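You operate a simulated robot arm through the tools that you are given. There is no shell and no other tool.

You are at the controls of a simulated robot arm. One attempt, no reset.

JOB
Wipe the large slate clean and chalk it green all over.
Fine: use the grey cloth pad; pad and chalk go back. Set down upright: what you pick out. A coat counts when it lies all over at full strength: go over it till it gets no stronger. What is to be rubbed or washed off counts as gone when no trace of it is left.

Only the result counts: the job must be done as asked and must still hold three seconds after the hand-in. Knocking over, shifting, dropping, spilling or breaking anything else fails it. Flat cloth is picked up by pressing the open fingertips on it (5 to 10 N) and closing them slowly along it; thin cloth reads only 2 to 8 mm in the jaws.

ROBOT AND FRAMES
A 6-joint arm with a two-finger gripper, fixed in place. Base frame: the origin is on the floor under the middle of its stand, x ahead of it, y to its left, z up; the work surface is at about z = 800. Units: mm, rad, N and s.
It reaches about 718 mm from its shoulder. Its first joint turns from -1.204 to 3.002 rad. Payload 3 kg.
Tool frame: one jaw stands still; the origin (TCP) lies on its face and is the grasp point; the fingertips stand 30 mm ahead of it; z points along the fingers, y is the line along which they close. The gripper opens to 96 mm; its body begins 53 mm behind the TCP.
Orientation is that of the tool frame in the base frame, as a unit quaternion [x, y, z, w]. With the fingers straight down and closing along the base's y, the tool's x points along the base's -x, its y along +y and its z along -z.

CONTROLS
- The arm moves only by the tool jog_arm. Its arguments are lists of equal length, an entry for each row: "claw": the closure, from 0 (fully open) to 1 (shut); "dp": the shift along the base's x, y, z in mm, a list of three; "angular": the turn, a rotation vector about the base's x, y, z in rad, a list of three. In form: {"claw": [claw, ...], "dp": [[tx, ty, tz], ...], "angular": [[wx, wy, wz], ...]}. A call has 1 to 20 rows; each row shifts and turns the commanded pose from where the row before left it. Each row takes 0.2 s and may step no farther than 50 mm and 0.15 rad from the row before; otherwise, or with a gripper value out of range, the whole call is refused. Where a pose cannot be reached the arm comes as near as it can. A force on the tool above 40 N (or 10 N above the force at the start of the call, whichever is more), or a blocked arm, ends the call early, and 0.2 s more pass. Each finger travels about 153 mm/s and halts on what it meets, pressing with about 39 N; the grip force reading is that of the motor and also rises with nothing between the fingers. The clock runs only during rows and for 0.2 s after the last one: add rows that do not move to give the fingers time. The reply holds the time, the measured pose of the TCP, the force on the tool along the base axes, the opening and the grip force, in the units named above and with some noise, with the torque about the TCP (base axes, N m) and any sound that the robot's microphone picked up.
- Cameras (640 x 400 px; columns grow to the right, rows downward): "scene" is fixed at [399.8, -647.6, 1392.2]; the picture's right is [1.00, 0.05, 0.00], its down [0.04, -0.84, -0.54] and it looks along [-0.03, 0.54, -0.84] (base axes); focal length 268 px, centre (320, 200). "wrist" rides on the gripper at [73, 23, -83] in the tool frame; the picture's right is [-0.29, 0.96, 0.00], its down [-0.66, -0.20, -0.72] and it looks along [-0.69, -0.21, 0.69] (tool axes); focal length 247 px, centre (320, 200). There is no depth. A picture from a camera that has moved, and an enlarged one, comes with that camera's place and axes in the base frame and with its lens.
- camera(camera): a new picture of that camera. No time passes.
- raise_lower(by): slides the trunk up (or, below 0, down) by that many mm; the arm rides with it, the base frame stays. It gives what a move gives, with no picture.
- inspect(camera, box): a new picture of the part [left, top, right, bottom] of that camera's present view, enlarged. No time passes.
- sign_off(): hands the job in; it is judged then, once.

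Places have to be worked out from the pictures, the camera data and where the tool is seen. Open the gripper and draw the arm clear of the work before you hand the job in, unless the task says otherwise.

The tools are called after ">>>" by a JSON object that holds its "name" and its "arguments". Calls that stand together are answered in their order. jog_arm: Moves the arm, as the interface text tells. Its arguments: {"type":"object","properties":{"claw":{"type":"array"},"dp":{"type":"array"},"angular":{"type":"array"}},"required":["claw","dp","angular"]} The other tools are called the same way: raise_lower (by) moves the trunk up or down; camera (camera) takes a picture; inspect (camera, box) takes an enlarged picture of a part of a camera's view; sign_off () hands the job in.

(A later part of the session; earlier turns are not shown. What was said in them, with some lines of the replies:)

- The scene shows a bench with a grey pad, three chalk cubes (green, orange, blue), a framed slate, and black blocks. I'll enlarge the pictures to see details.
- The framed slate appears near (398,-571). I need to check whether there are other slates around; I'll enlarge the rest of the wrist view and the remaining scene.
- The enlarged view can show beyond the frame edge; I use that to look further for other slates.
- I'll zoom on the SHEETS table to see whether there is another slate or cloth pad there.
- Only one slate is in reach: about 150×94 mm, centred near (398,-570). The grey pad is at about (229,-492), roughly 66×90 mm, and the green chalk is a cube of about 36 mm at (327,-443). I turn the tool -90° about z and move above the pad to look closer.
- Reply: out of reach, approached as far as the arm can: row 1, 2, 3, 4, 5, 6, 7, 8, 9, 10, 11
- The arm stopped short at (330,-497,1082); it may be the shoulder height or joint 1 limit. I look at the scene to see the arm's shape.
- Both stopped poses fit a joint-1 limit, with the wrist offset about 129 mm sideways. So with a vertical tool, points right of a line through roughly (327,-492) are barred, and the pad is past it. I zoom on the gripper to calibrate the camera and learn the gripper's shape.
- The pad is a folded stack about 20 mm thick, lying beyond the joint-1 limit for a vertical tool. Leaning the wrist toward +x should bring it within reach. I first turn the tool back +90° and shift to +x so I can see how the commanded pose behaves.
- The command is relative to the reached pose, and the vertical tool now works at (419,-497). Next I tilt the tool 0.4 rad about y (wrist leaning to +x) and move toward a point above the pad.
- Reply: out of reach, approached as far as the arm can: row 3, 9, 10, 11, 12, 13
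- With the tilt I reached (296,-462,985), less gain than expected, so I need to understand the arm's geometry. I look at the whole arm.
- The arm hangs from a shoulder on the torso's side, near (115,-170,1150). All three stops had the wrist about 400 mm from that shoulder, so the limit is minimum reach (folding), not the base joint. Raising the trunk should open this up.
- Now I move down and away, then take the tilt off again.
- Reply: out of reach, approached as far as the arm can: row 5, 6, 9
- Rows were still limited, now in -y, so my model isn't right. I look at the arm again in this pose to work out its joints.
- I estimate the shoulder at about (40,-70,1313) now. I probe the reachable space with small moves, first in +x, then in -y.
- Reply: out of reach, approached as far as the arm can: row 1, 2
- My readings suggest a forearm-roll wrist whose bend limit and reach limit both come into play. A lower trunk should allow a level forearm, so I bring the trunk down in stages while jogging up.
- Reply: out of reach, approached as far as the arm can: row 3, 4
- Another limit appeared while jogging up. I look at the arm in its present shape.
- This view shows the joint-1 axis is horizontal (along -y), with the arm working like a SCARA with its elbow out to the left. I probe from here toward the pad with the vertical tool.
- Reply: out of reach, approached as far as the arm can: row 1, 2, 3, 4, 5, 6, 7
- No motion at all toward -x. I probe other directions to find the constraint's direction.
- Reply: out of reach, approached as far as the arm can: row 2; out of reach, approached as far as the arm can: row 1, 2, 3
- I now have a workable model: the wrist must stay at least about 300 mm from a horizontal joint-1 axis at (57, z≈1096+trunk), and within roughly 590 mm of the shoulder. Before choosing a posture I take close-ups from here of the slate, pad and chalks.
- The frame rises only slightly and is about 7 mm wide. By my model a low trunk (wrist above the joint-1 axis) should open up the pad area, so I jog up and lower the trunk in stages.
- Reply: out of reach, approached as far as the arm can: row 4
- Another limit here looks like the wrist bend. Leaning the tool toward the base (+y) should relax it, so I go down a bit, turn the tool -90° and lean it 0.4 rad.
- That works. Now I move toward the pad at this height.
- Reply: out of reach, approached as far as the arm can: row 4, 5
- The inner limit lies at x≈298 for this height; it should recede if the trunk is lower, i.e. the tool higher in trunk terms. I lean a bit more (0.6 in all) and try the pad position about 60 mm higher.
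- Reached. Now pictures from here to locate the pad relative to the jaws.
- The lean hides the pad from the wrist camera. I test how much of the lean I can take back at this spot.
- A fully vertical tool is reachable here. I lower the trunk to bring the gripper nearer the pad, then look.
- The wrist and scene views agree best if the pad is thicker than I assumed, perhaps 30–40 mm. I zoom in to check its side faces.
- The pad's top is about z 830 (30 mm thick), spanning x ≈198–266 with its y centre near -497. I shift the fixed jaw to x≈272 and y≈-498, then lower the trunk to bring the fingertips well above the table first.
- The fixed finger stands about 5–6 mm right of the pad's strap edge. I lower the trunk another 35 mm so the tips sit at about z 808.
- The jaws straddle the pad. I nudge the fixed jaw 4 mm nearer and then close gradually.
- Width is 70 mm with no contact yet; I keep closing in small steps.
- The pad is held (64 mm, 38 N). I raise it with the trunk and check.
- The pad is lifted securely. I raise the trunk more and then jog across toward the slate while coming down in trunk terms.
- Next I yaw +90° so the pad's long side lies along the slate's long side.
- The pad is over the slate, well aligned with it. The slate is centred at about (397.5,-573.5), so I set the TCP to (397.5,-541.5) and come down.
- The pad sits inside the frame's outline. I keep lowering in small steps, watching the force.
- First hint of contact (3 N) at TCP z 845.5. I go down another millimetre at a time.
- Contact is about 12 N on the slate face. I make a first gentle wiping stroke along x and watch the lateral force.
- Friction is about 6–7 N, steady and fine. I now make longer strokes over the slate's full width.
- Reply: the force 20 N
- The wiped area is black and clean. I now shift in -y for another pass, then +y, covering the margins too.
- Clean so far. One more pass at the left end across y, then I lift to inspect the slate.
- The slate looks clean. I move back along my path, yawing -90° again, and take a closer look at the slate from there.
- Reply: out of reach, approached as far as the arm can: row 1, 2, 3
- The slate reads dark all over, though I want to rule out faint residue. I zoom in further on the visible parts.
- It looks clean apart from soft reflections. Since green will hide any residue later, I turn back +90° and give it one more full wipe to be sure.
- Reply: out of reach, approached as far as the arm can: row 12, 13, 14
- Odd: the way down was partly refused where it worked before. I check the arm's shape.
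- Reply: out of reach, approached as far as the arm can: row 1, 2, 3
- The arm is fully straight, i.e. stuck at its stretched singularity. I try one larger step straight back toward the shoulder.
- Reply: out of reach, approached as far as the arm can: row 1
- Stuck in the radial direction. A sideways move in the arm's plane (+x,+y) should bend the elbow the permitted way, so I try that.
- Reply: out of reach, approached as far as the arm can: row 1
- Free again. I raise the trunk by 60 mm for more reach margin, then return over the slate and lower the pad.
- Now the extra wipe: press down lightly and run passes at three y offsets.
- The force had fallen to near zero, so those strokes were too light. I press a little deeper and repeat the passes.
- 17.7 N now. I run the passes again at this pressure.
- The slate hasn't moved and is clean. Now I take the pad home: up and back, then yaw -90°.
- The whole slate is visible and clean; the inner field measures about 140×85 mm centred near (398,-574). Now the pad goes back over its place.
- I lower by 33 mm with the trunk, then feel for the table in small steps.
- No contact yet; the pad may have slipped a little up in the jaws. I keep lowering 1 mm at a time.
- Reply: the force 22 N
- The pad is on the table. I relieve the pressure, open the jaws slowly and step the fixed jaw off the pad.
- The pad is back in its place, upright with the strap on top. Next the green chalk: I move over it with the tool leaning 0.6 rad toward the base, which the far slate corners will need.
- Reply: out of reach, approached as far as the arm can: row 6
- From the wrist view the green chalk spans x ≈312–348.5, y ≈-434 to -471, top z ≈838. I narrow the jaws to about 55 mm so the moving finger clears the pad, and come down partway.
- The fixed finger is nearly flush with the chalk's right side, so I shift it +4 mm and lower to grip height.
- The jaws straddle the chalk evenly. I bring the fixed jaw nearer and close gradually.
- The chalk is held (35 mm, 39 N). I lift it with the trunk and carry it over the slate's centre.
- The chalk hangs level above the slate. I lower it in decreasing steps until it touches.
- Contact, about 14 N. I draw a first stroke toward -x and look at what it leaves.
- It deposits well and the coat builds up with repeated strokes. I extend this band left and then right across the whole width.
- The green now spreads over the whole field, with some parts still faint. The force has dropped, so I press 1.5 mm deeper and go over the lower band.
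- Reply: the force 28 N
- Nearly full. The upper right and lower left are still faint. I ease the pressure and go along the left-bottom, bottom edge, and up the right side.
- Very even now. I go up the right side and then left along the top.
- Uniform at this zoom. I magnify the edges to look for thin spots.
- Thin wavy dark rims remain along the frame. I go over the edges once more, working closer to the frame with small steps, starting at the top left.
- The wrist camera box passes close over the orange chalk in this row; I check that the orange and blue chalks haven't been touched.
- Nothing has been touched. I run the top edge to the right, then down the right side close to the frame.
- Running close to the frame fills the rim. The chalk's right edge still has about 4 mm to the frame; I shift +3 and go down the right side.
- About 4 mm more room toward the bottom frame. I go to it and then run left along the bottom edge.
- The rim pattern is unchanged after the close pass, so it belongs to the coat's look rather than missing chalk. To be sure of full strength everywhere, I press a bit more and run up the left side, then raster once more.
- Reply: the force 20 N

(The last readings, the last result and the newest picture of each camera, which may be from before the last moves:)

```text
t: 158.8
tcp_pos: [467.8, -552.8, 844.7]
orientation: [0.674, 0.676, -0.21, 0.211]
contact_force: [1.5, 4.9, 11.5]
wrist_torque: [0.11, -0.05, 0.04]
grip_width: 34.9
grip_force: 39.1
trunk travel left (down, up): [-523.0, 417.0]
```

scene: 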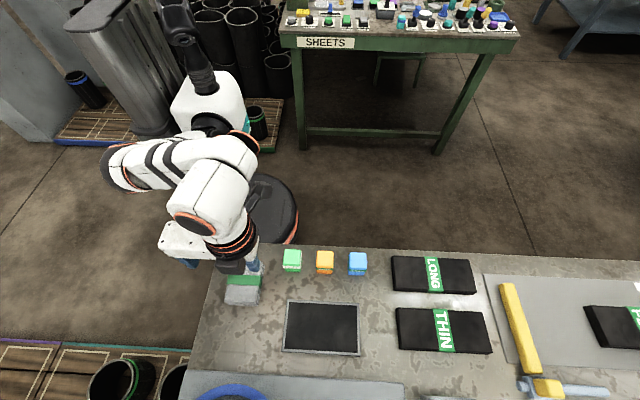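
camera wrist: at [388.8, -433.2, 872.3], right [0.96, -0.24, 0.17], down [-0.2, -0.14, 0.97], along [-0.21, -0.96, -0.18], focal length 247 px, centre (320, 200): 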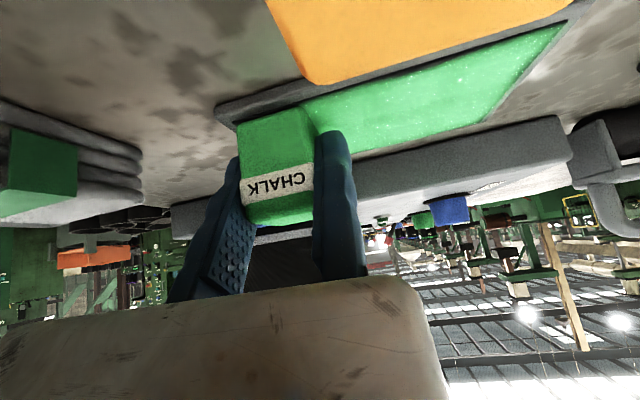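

Contact is steady at 11–19 N. I continue the raster: left at this row, then the next rows down.

>>> {"name": "jog_arm", "arguments": {"claw": [0.75, 0.75, 0.75, 0.75, 0.75, 0.75, 0.75, 0.75, 0.75, 0.75, 0.75, 0.75, 0.75, 0.75, 0.75], "dp": [[-8, 0, 0], [-8, 0, 0], [-8, 0, 0], [-8, 0, 0.3], [-8, 0, 0.3], [-8, 0, 0.2], [-8, 0, 0], [-8, 0, 0], [-8, 0, 0], [-8, 0, 0], [-8, 0, 0], [-8, 0, 0], [-5, 0, 0], [0, -8, 0], [0, -8, 0]], "angular": [[0, 0, 0], [0, 0, 0], [0, 0, 0], [0, 0, 0], [0, 0, 0], [0, 0, 0], [0, 0, 0], [0, 0, 0], [0, 0, 0], [0, 0, 0], [0, 0, 0], [0, 0, 0], [0, 0, 0], [0, 0, 0], [0, 0, 0]]}}

>>> {"name": "jog_arm", "arguments": {"claw": [0.75, 0.75, 0.75, 0.75, 0.75, 0.75, 0.75, 0.75, 0.75, 0.75, 0.75, 0.75, 0.75, 0.75, 0.75], "dp": [[8, 0, 0], [8, 0, 0], [8, 0, 0], [8, 0, -0.3], [8, 0, -0.3], [8, 0, -0.2], [8, 0, 0], [8, 0, 0], [8, 0, 0], [8, 0, 0], [8, 0, 0], [8, 0, 0], [5, 0, 0], [0, -8, 0], [0, -7, 0]], "angular": [[0, 0, 0], [0, 0, 0], [0, 0, 0], [0, 0, 0], [0, 0, 0], [0, 0, 0], [0, 0, 0], [0, 0, 0], [0, 0, 0], [0, 0, 0], [0, 0, 0], [0, 0, 0], [0, 0, 0], [0, 0, 0], [0, 0, 0]]}}

>>> {"name": "jog_arm", "arguments": {"claw": [0.75, 0.75, 0.75, 0.75, 0.75, 0.75, 0.75, 0.75, 0.75, 0.75, 0.75, 0.75, 0.75, 0.75, 0.75], "dp": [[0, -4, 0], [0, -2, 0], [-8, 0, 0], [-8, 0, 0], [-8, 0, 0], [-8, 0, 0.3], [-8, 0, 0.3], [-8, 0, 0.2], [-8, 0, 0], [-8, 0, 0], [-8, 0, 0], [-8, 0, 0], [-8, 0, 0], [-8, 0, 0], [-5, 0, 0]], "angular": [[0, 0, 0], [0, 0, 0], [0, 0, 0], [0, 0, 0], [0, 0, 0], [0, 0, 0], [0, 0, 0], [0, 0, 0], [0, 0, 0], [0, 0, 0], [0, 0, 0], [0, 0, 0], [0, 0, 0], [0, 0, 0], [0, 0, 0]]}}

>>> {"name": "inspect", "arguments": {"camera": "scene", "box": [260, 270, 400, 370]}}

```text
t: 162.0
tcp_pos: [367.1, -570.0, 844.2]
orientation: [0.675, 0.675, -0.21, 0.209]
contact_force: [-0.8, 2.0, 6.5]
wrist_torque: [0.02, 0.03, 0.01]
grip_width: 35.0
grip_force: 39.8
trunk travel left (down, up): [-523.0, 417.0]
```

```text
t: 165.2
tcp_pos: [466.1, -583.8, 844.6]
orientation: [0.674, 0.676, -0.21, 0.211]
contact_force: [0.4, 4.3, 10.7]
wrist_torque: [0.11, -0.02, 0.03]
grip_width: 35.1
grip_force: 38.9
trunk travel left (down, up): [-523.0, 417.0]
```

```text
t: 168.4
tcp_pos: [365.9, -590.5, 844.9]
orientation: [0.674, 0.676, -0.211, 0.21]
contact_force: [3.7, -0.8, 9.0]
wrist_torque: [-0.11, -0.16, 0.04]
grip_width: 35.3
grip_force: 38.9
trunk travel left (down, up): [-523.0, 417.0]
```

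```text
4.00 times, centred on (330, 320) of scene
camera zoom: at [399.8, -647.6, 1392.2], right [1.0, 0.05, 0.0], down [0.04, -0.84, -0.54], along [-0.03, 0.54, -0.84], focal length 1072 px, centre (280, -280)
```

zoom: 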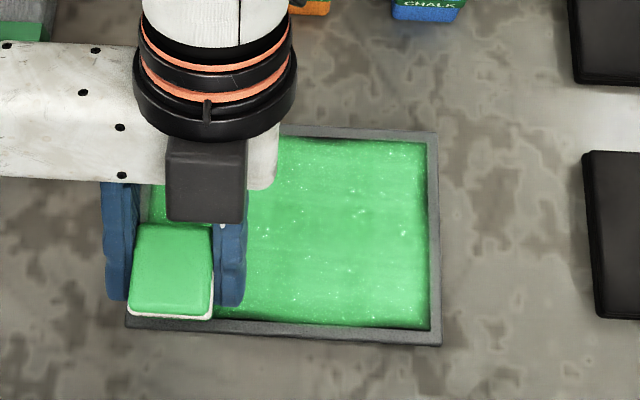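

Uniform and the slate hasn't shifted. I lift the chalk off and inspect the whole field.

>>> {"name": "jog_arm", "arguments": {"claw": [0.75, 0.75, 0.75, 0.75, 0.75, 0.75, 0.75, 0.75], "dp": [[0, 0, 10], [0, 5, 25], [0, 20, 25], [0, 30, 15], [0, 30, 0], [0, 30, 0], [0, 30, 0], [0, 0, 0]], "angular": [[0, 0, 0], [0, 0, 0], [0, 0, 0], [0, 0, 0], [0, 0, 0], [0, 0, 0], [0, 0, 0], [0, 0, 0]]}}

>>> {"name": "inspect", "arguments": {"camera": "scene", "box": [275, 290, 375, 365]}}

>>> {"name": "inspect", "arguments": {"camera": "scene", "box": [180, 220, 400, 370]}}

```text
t: 170.2
tcp_pos: [366.5, -445.9, 917.8]
orientation: [0.675, 0.676, -0.21, 0.209]
contact_force: [-0.1, 0.0, -0.4]
wrist_torque: [0.0, -0.01, 0.01]
grip_width: 34.7
grip_force: 38.5
trunk travel left (down, up): [-523.0, 417.0]
```

```text
5.33 times, centred on (325, 328) of scene
camera zoom: at [399.8, -647.6, 1392.2], right [1.0, 0.05, 0.0], down [0.04, -0.84, -0.54], along [-0.03, 0.54, -0.84], focal length 1430 px, centre (293, -480)
```

zoom: 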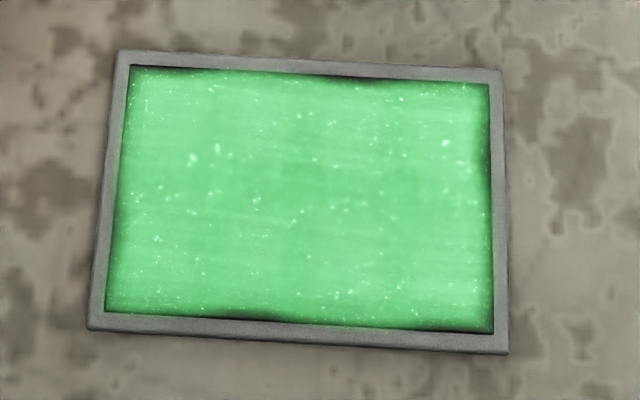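

```text
2.67 times, centred on (290, 295) of scene
camera zoom: at [399.8, -647.6, 1392.2], right [1.0, 0.05, 0.0], down [0.04, -0.84, -0.54], along [-0.03, 0.54, -0.84], focal length 715 px, centre (400, -53)
```

zoom: 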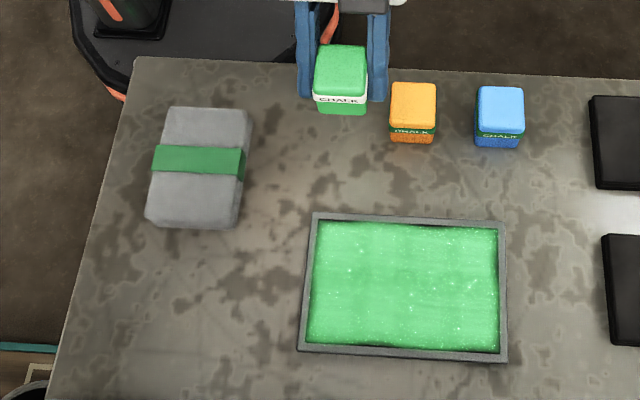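

The slate is evenly green and in its original place. I zoom on the corners and edges for a final check of the coat before putting the chalk back.

>>> {"name": "inspect", "arguments": {"camera": "scene", "box": [282, 298, 322, 330]}}

>>> {"name": "inspect", "arguments": {"camera": "scene", "box": [325, 298, 365, 330]}}

>>> {"name": "inspect", "arguments": {"camera": "scene", "box": [280, 328, 322, 358]}}

>>> {"name": "inspect", "arguments": {"camera": "scene", "box": [325, 328, 365, 360]}}

```text
12.50 times, centred on (302, 314) of scene
camera zoom: at [399.8, -647.6, 1392.2], right [1.0, 0.05, 0.0], down [0.04, -0.84, -0.54], along [-0.03, 0.54, -0.84], focal length 3352 px, centre (545, -1225)
```

zoom: 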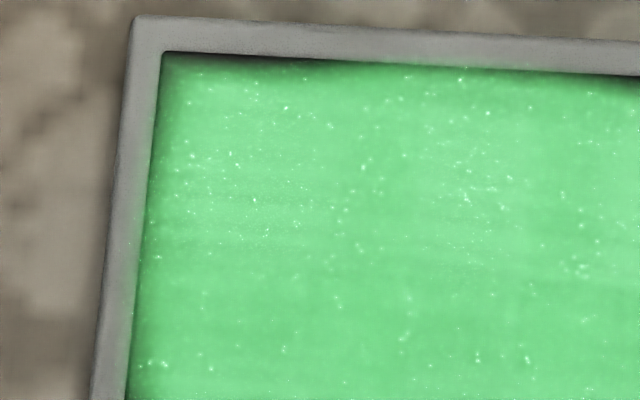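

```text
12.50 times, centred on (345, 314) of scene
camera zoom: at [399.8, -647.6, 1392.2], right [1.0, 0.05, 0.0], down [0.04, -0.84, -0.54], along [-0.03, 0.54, -0.84], focal length 3352 px, centre (8, -1225)
```

zoom: 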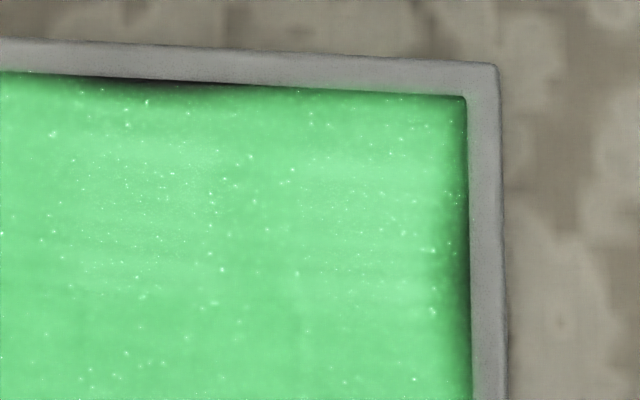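

```text
13.33 times, centred on (301, 343) of scene
camera zoom: at [399.8, -647.6, 1392.2], right [1.0, 0.05, 0.0], down [0.04, -0.84, -0.54], along [-0.03, 0.54, -0.84], focal length 3575 px, centre (573, -1707)
```

zoom: 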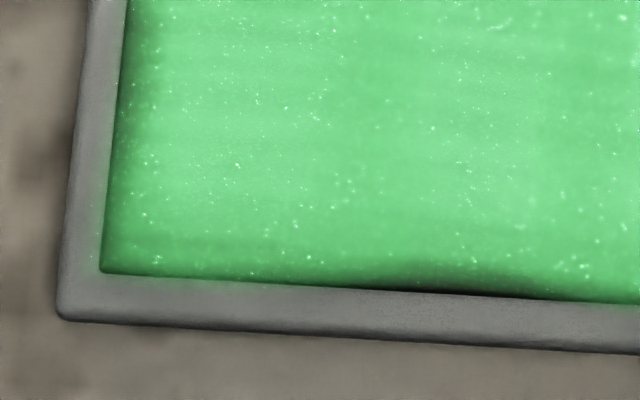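

```text
12.50 times, centred on (345, 344) of scene
camera zoom: at [399.8, -647.6, 1392.2], right [1.0, 0.05, 0.0], down [0.04, -0.84, -0.54], along [-0.03, 0.54, -0.84], focal length 3352 px, centre (8, -1600)
```

zoom: 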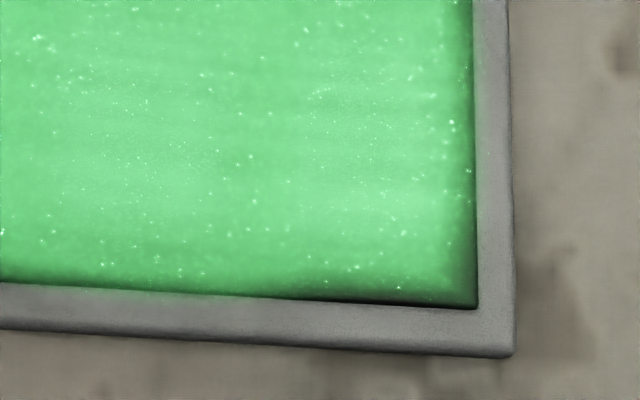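

The coat is even right into the corners; the remaining rim is only the texture's wavy edge. Now I take the chalk back to its place.

>>> {"name": "jog_arm", "arguments": {"claw": [0.75, 0.75, 0.75], "dp": [[-10, 2, 0], [-9.5, 1.3, 0], [0, 0, 0]], "angular": [[0, 0, 0], [0, 0, 0], [0, 0, 0]]}}

>>> {"name": "raise_lower", "arguments": {"by": -72}}

>>> {"name": "inspect", "arguments": {"camera": "scene", "box": [260, 230, 360, 300]}}

```text
t: 171.0
tcp_pos: [347.2, -445.6, 918.8]
orientation: [0.675, 0.676, -0.21, 0.209]
contact_force: [0.7, -0.5, -1.8]
wrist_torque: [0.01, -0.02, 0.0]
grip_width: 34.9
grip_force: 39.6
trunk travel left (down, up): [-523.0, 417.0]
```

```text
t: 172.1
tcp_pos: [345.6, -444.9, 846.6]
orientation: [0.675, 0.675, -0.21, 0.209]
contact_force: [0.2, -0.5, -0.3]
wrist_torque: [0.0, -0.01, 0.0]
grip_width: 34.9
grip_force: 38.7
trunk travel left (down, up): [-451.0, 489.0]
```

```text
5.71 times, centred on (310, 265) of scene
camera zoom: at [399.8, -647.6, 1392.2], right [1.0, 0.05, 0.0], down [0.04, -0.84, -0.54], along [-0.03, 0.54, -0.84], focal length 1532 px, centre (377, -171)
```

zoom: 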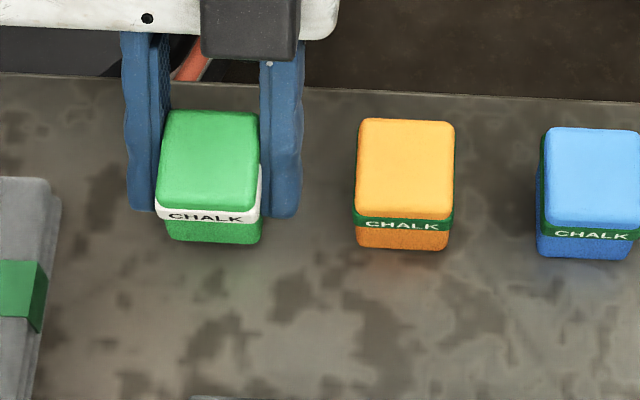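

Compared with the first picture the chalk is about 2.5 mm too far -x and 4 mm too far -y. I correct that and lower to the table.

>>> {"name": "jog_arm", "arguments": {"claw": [0.75, 0.75, 0.75, 0.75], "dp": [[2.5, 4, 0], [0, 0, -3], [0, 0, -3], [0, 0, 0]], "angular": [[0, 0, 0], [0, 0, 0], [0, 0, 0], [0, 0, 0]]}}

>>> {"name": "jog_arm", "arguments": {"claw": [0.75, 0.75, 0.75], "dp": [[0, 0, -1], [0, 0, -1], [0, 0, 0]], "angular": [[0, 0, 0], [0, 0, 0], [0, 0, 0]]}}

```text
t: 173.1
tcp_pos: [349.4, -441.8, 840.9]
orientation: [0.675, 0.675, -0.21, 0.209]
contact_force: [-0.5, 0.1, -1.0]
wrist_torque: [0.01, -0.03, 0.02]
grip_width: 35.1
grip_force: 38.8
trunk travel left (down, up): [-451.0, 489.0]
```

```text
t: 173.9
tcp_pos: [349.0, -440.5, 838.0]
orientation: [0.675, 0.676, -0.21, 0.209]
contact_force: [0.0, -0.4, -1.1]
wrist_torque: [0.04, -0.07, 0.01]
grip_width: 35.2
grip_force: 38.4
trunk travel left (down, up): [-451.0, 489.0]
```

>>> {"name": "jog_arm", "arguments": {"claw": [0.75, 0.75], "dp": [[0, 0, -1], [0, 0, 0]], "angular": [[0, 0, 0], [0, 0, 0]]}}

>>> {"name": "inspect", "arguments": {"camera": "scene", "box": [260, 230, 360, 300]}}

```text
t: 174.5
tcp_pos: [348.5, -440.3, 838.8]
orientation: [0.675, 0.676, -0.21, 0.208]
contact_force: [0.0, -0.1, -0.9]
wrist_torque: [0.02, -0.01, 0.01]
grip_width: 35.0
grip_force: 38.5
trunk travel left (down, up): [-451.0, 489.0]
```

```text
5.71 times, centred on (310, 265) of scene
camera zoom: at [399.8, -647.6, 1392.2], right [1.0, 0.05, 0.0], down [0.04, -0.84, -0.54], along [-0.03, 0.54, -0.84], focal length 1532 px, centre (377, -171)
```

zoom: 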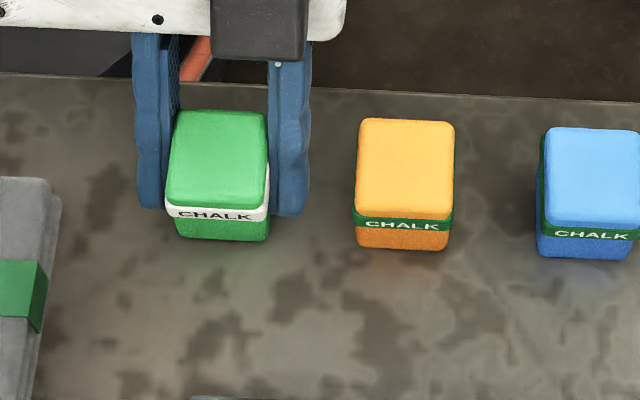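

It now matches the original position in the picture. I lower by single millimetres until it touches.

>>> {"name": "jog_arm", "arguments": {"claw": [0.75, 0.75], "dp": [[0, 0, -1], [0, 0, 0]], "angular": [[0, 0, 0], [0, 0, 0]]}}

>>> {"name": "jog_arm", "arguments": {"claw": [0.75, 0.75], "dp": [[0, 0, -1], [0, 0, 0]], "angular": [[0, 0, 0], [0, 0, 0]]}}

```text
t: 175.1
tcp_pos: [347.2, -439.8, 837.6]
orientation: [0.676, 0.675, -0.21, 0.209]
contact_force: [-0.5, -0.1, -1.5]
wrist_torque: [-0.02, -0.02, 0.02]
grip_width: 35.0
grip_force: 38.9
trunk travel left (down, up): [-451.0, 489.0]
```

```text
t: 175.7
tcp_pos: [347.2, -440.8, 836.6]
orientation: [0.675, 0.675, -0.21, 0.209]
contact_force: [0.5, 0.0, -0.6]
wrist_torque: [0.0, -0.06, 0.0]
grip_width: 34.6
grip_force: 39.2
trunk travel left (down, up): [-451.0, 489.0]
```

No contact yet; I continue down in single millimetres.

>>> {"name": "jog_arm", "arguments": {"claw": [0.75, 0.75], "dp": [[0, 0, -1], [0, 0, 0]], "angular": [[0, 0, 0], [0, 0, 0]]}}

>>> {"name": "jog_arm", "arguments": {"claw": [0.75, 0.75], "dp": [[0, 0, -0.7], [0, 0, 0]], "angular": [[0, 0, 0], [0, 0, 0]]}}

```text
t: 176.3
tcp_pos: [347.1, -440.7, 836.6]
orientation: [0.676, 0.675, -0.21, 0.209]
contact_force: [0.6, 0.2, 0.2]
wrist_torque: [-0.05, -0.05, 0.01]
grip_width: 35.3
grip_force: 39.2
trunk travel left (down, up): [-451.0, 489.0]
```

```text
t: 176.9
tcp_pos: [347.8, -440.1, 835.7]
orientation: [0.675, 0.675, -0.209, 0.21]
contact_force: [-0.4, -0.3, 3.8]
wrist_torque: [-0.13, -0.04, 0.01]
grip_width: 34.9
grip_force: 38.9
trunk travel left (down, up): [-451.0, 489.0]
```

Touching at about 4 N. I open the jaws slowly, step the fixed jaw off, and raise straight up.

>>> {"name": "jog_arm", "arguments": {"claw": [0.64, 0.62, 0.6, 0.56, 0.5, 0.45, 0.43, 0.43, 0.43, 0.43], "dp": [[0, 0, 0], [0, 0, 0], [0, 0, 0], [0, 0, 0], [0, 0, 0], [0, 0, 0], [0, 0, 0], [2, 0, 0], [3, 0, 0], [0, 0, 0]], "angular": [[0, 0, 0], [0, 0, 0], [0, 0, 0], [0, 0, 0], [0, 0, 0], [0, 0, 0], [0, 0, 0], [0, 0, 0], [0, 0, 0], [0, 0, 0]]}}

>>> {"name": "inspect", "arguments": {"camera": "scene", "box": [260, 230, 360, 300]}}

```text
t: 179.1
tcp_pos: [353.4, -440.3, 834.4]
orientation: [0.676, 0.675, -0.21, 0.209]
contact_force: [-0.1, -0.2, -0.9]
wrist_torque: [-0.01, -0.01, -0.04]
grip_width: 54.8
grip_force: 0.0
trunk travel left (down, up): [-451.0, 489.0]
```

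```text
5.71 times, centred on (310, 265) of scene
camera zoom: at [399.8, -647.6, 1392.2], right [1.0, 0.05, 0.0], down [0.04, -0.84, -0.54], along [-0.03, 0.54, -0.84], focal length 1532 px, centre (377, -171)
```

zoom: 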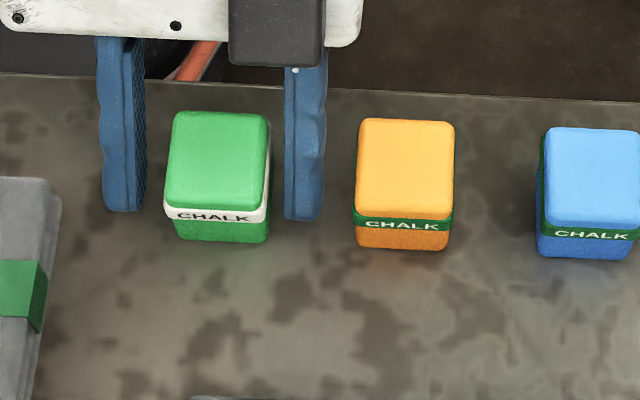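

The chalk stands upright at its original spot and is free of both fingers. I raise the trunk to clear everything.

>>> {"name": "raise_lower", "arguments": {"by": 150}}

>>> {"name": "jog_arm", "arguments": {"claw": [0.2, 0, 0, 0, 0, 0], "dp": [[5, 10, 10], [5, 15, 10], [5, 15, 10], [5, 15, 10], [0, 0, 0], [0, 0, 0]], "angular": [[0, 0, 0], [0, 0, 0], [0, 0, 0], [0, 0, 0], [0, 0, 0], [0, 0, 0]]}}

>>> {"name": "camera", "arguments": {"camera": "scene"}}

>>> {"name": "inspect", "arguments": {"camera": "scene", "box": [180, 230, 400, 400]}}

```text
t: 180.8
tcp_pos: [354.4, -440.9, 985.2]
orientation: [0.675, 0.675, -0.211, 0.21]
contact_force: [0.3, 1.1, -0.8]
wrist_torque: [0.02, -0.03, 0.0]
grip_width: 54.5
grip_force: 0.2
trunk travel left (down, up): [-601.0, 339.0]
```

```text
t: 182.2
tcp_pos: [364.2, -398.1, 1020.4]
orientation: [0.675, 0.676, -0.209, 0.209]
contact_force: [0.6, -0.2, 0.6]
wrist_torque: [0.01, 0.05, 0.02]
grip_width: 96.0
grip_force: 0.1
out of reach, approached as far as the arm can: row 4
trunk travel left (down, up): [-601.0, 339.0]
```

```text
taken
```

scene: 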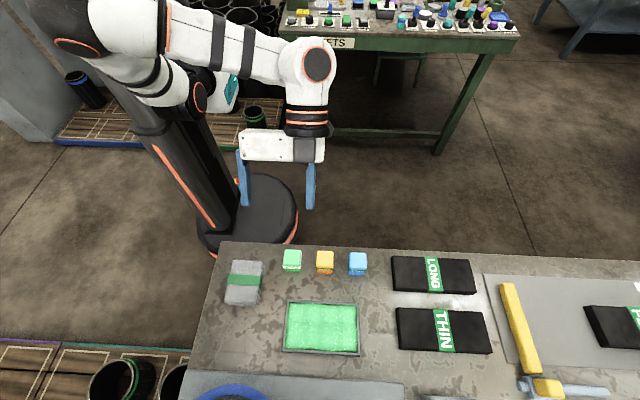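

```text
2.35 times, centred on (290, 315) of scene
camera zoom: at [399.8, -647.6, 1392.2], right [1.0, 0.05, 0.0], down [0.04, -0.84, -0.54], along [-0.03, 0.54, -0.84], focal length 631 px, centre (391, -71)
```

zoom: 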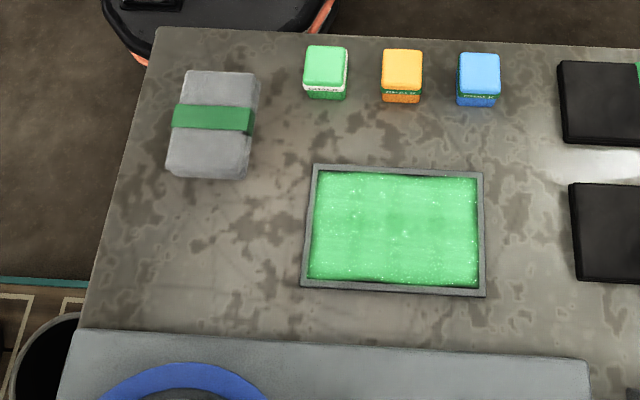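

The slate is evenly green, and the pad and chalk are back upright in their places. Nothing else has moved, the gripper is open, and the arm is clear of the work. I hand the job in.

>>> {"name": "sign_off", "arguments": {}}

```text
The job is handed in.
```

The slate is wiped clean and chalked green all over. I handed the job in, but I don't have the judge's verdict.

- **Slate:** I found only one slate within reach, a framed one of about 150 × 95 mm, and took it to be the large slate. I wiped it with the grey cloth pad until no dust showed in the close-ups. I then went over it several times with the green chalk, until the last pass made no visible difference.
- **Edges of the coat:** a thin, wavy dark rim remains along parts of the frame. It did not change after passes run right up to the frame, so I took it to be the coat's texture and not missed chalk.
- **Pad and chalk:** both are back where they were, upright, matching the first pictures to within a few millimetres.
- **Everything else:** the slate and the other chalks had not moved in the final pictures. The gripper is open and the arm is drawn clear of the bench.
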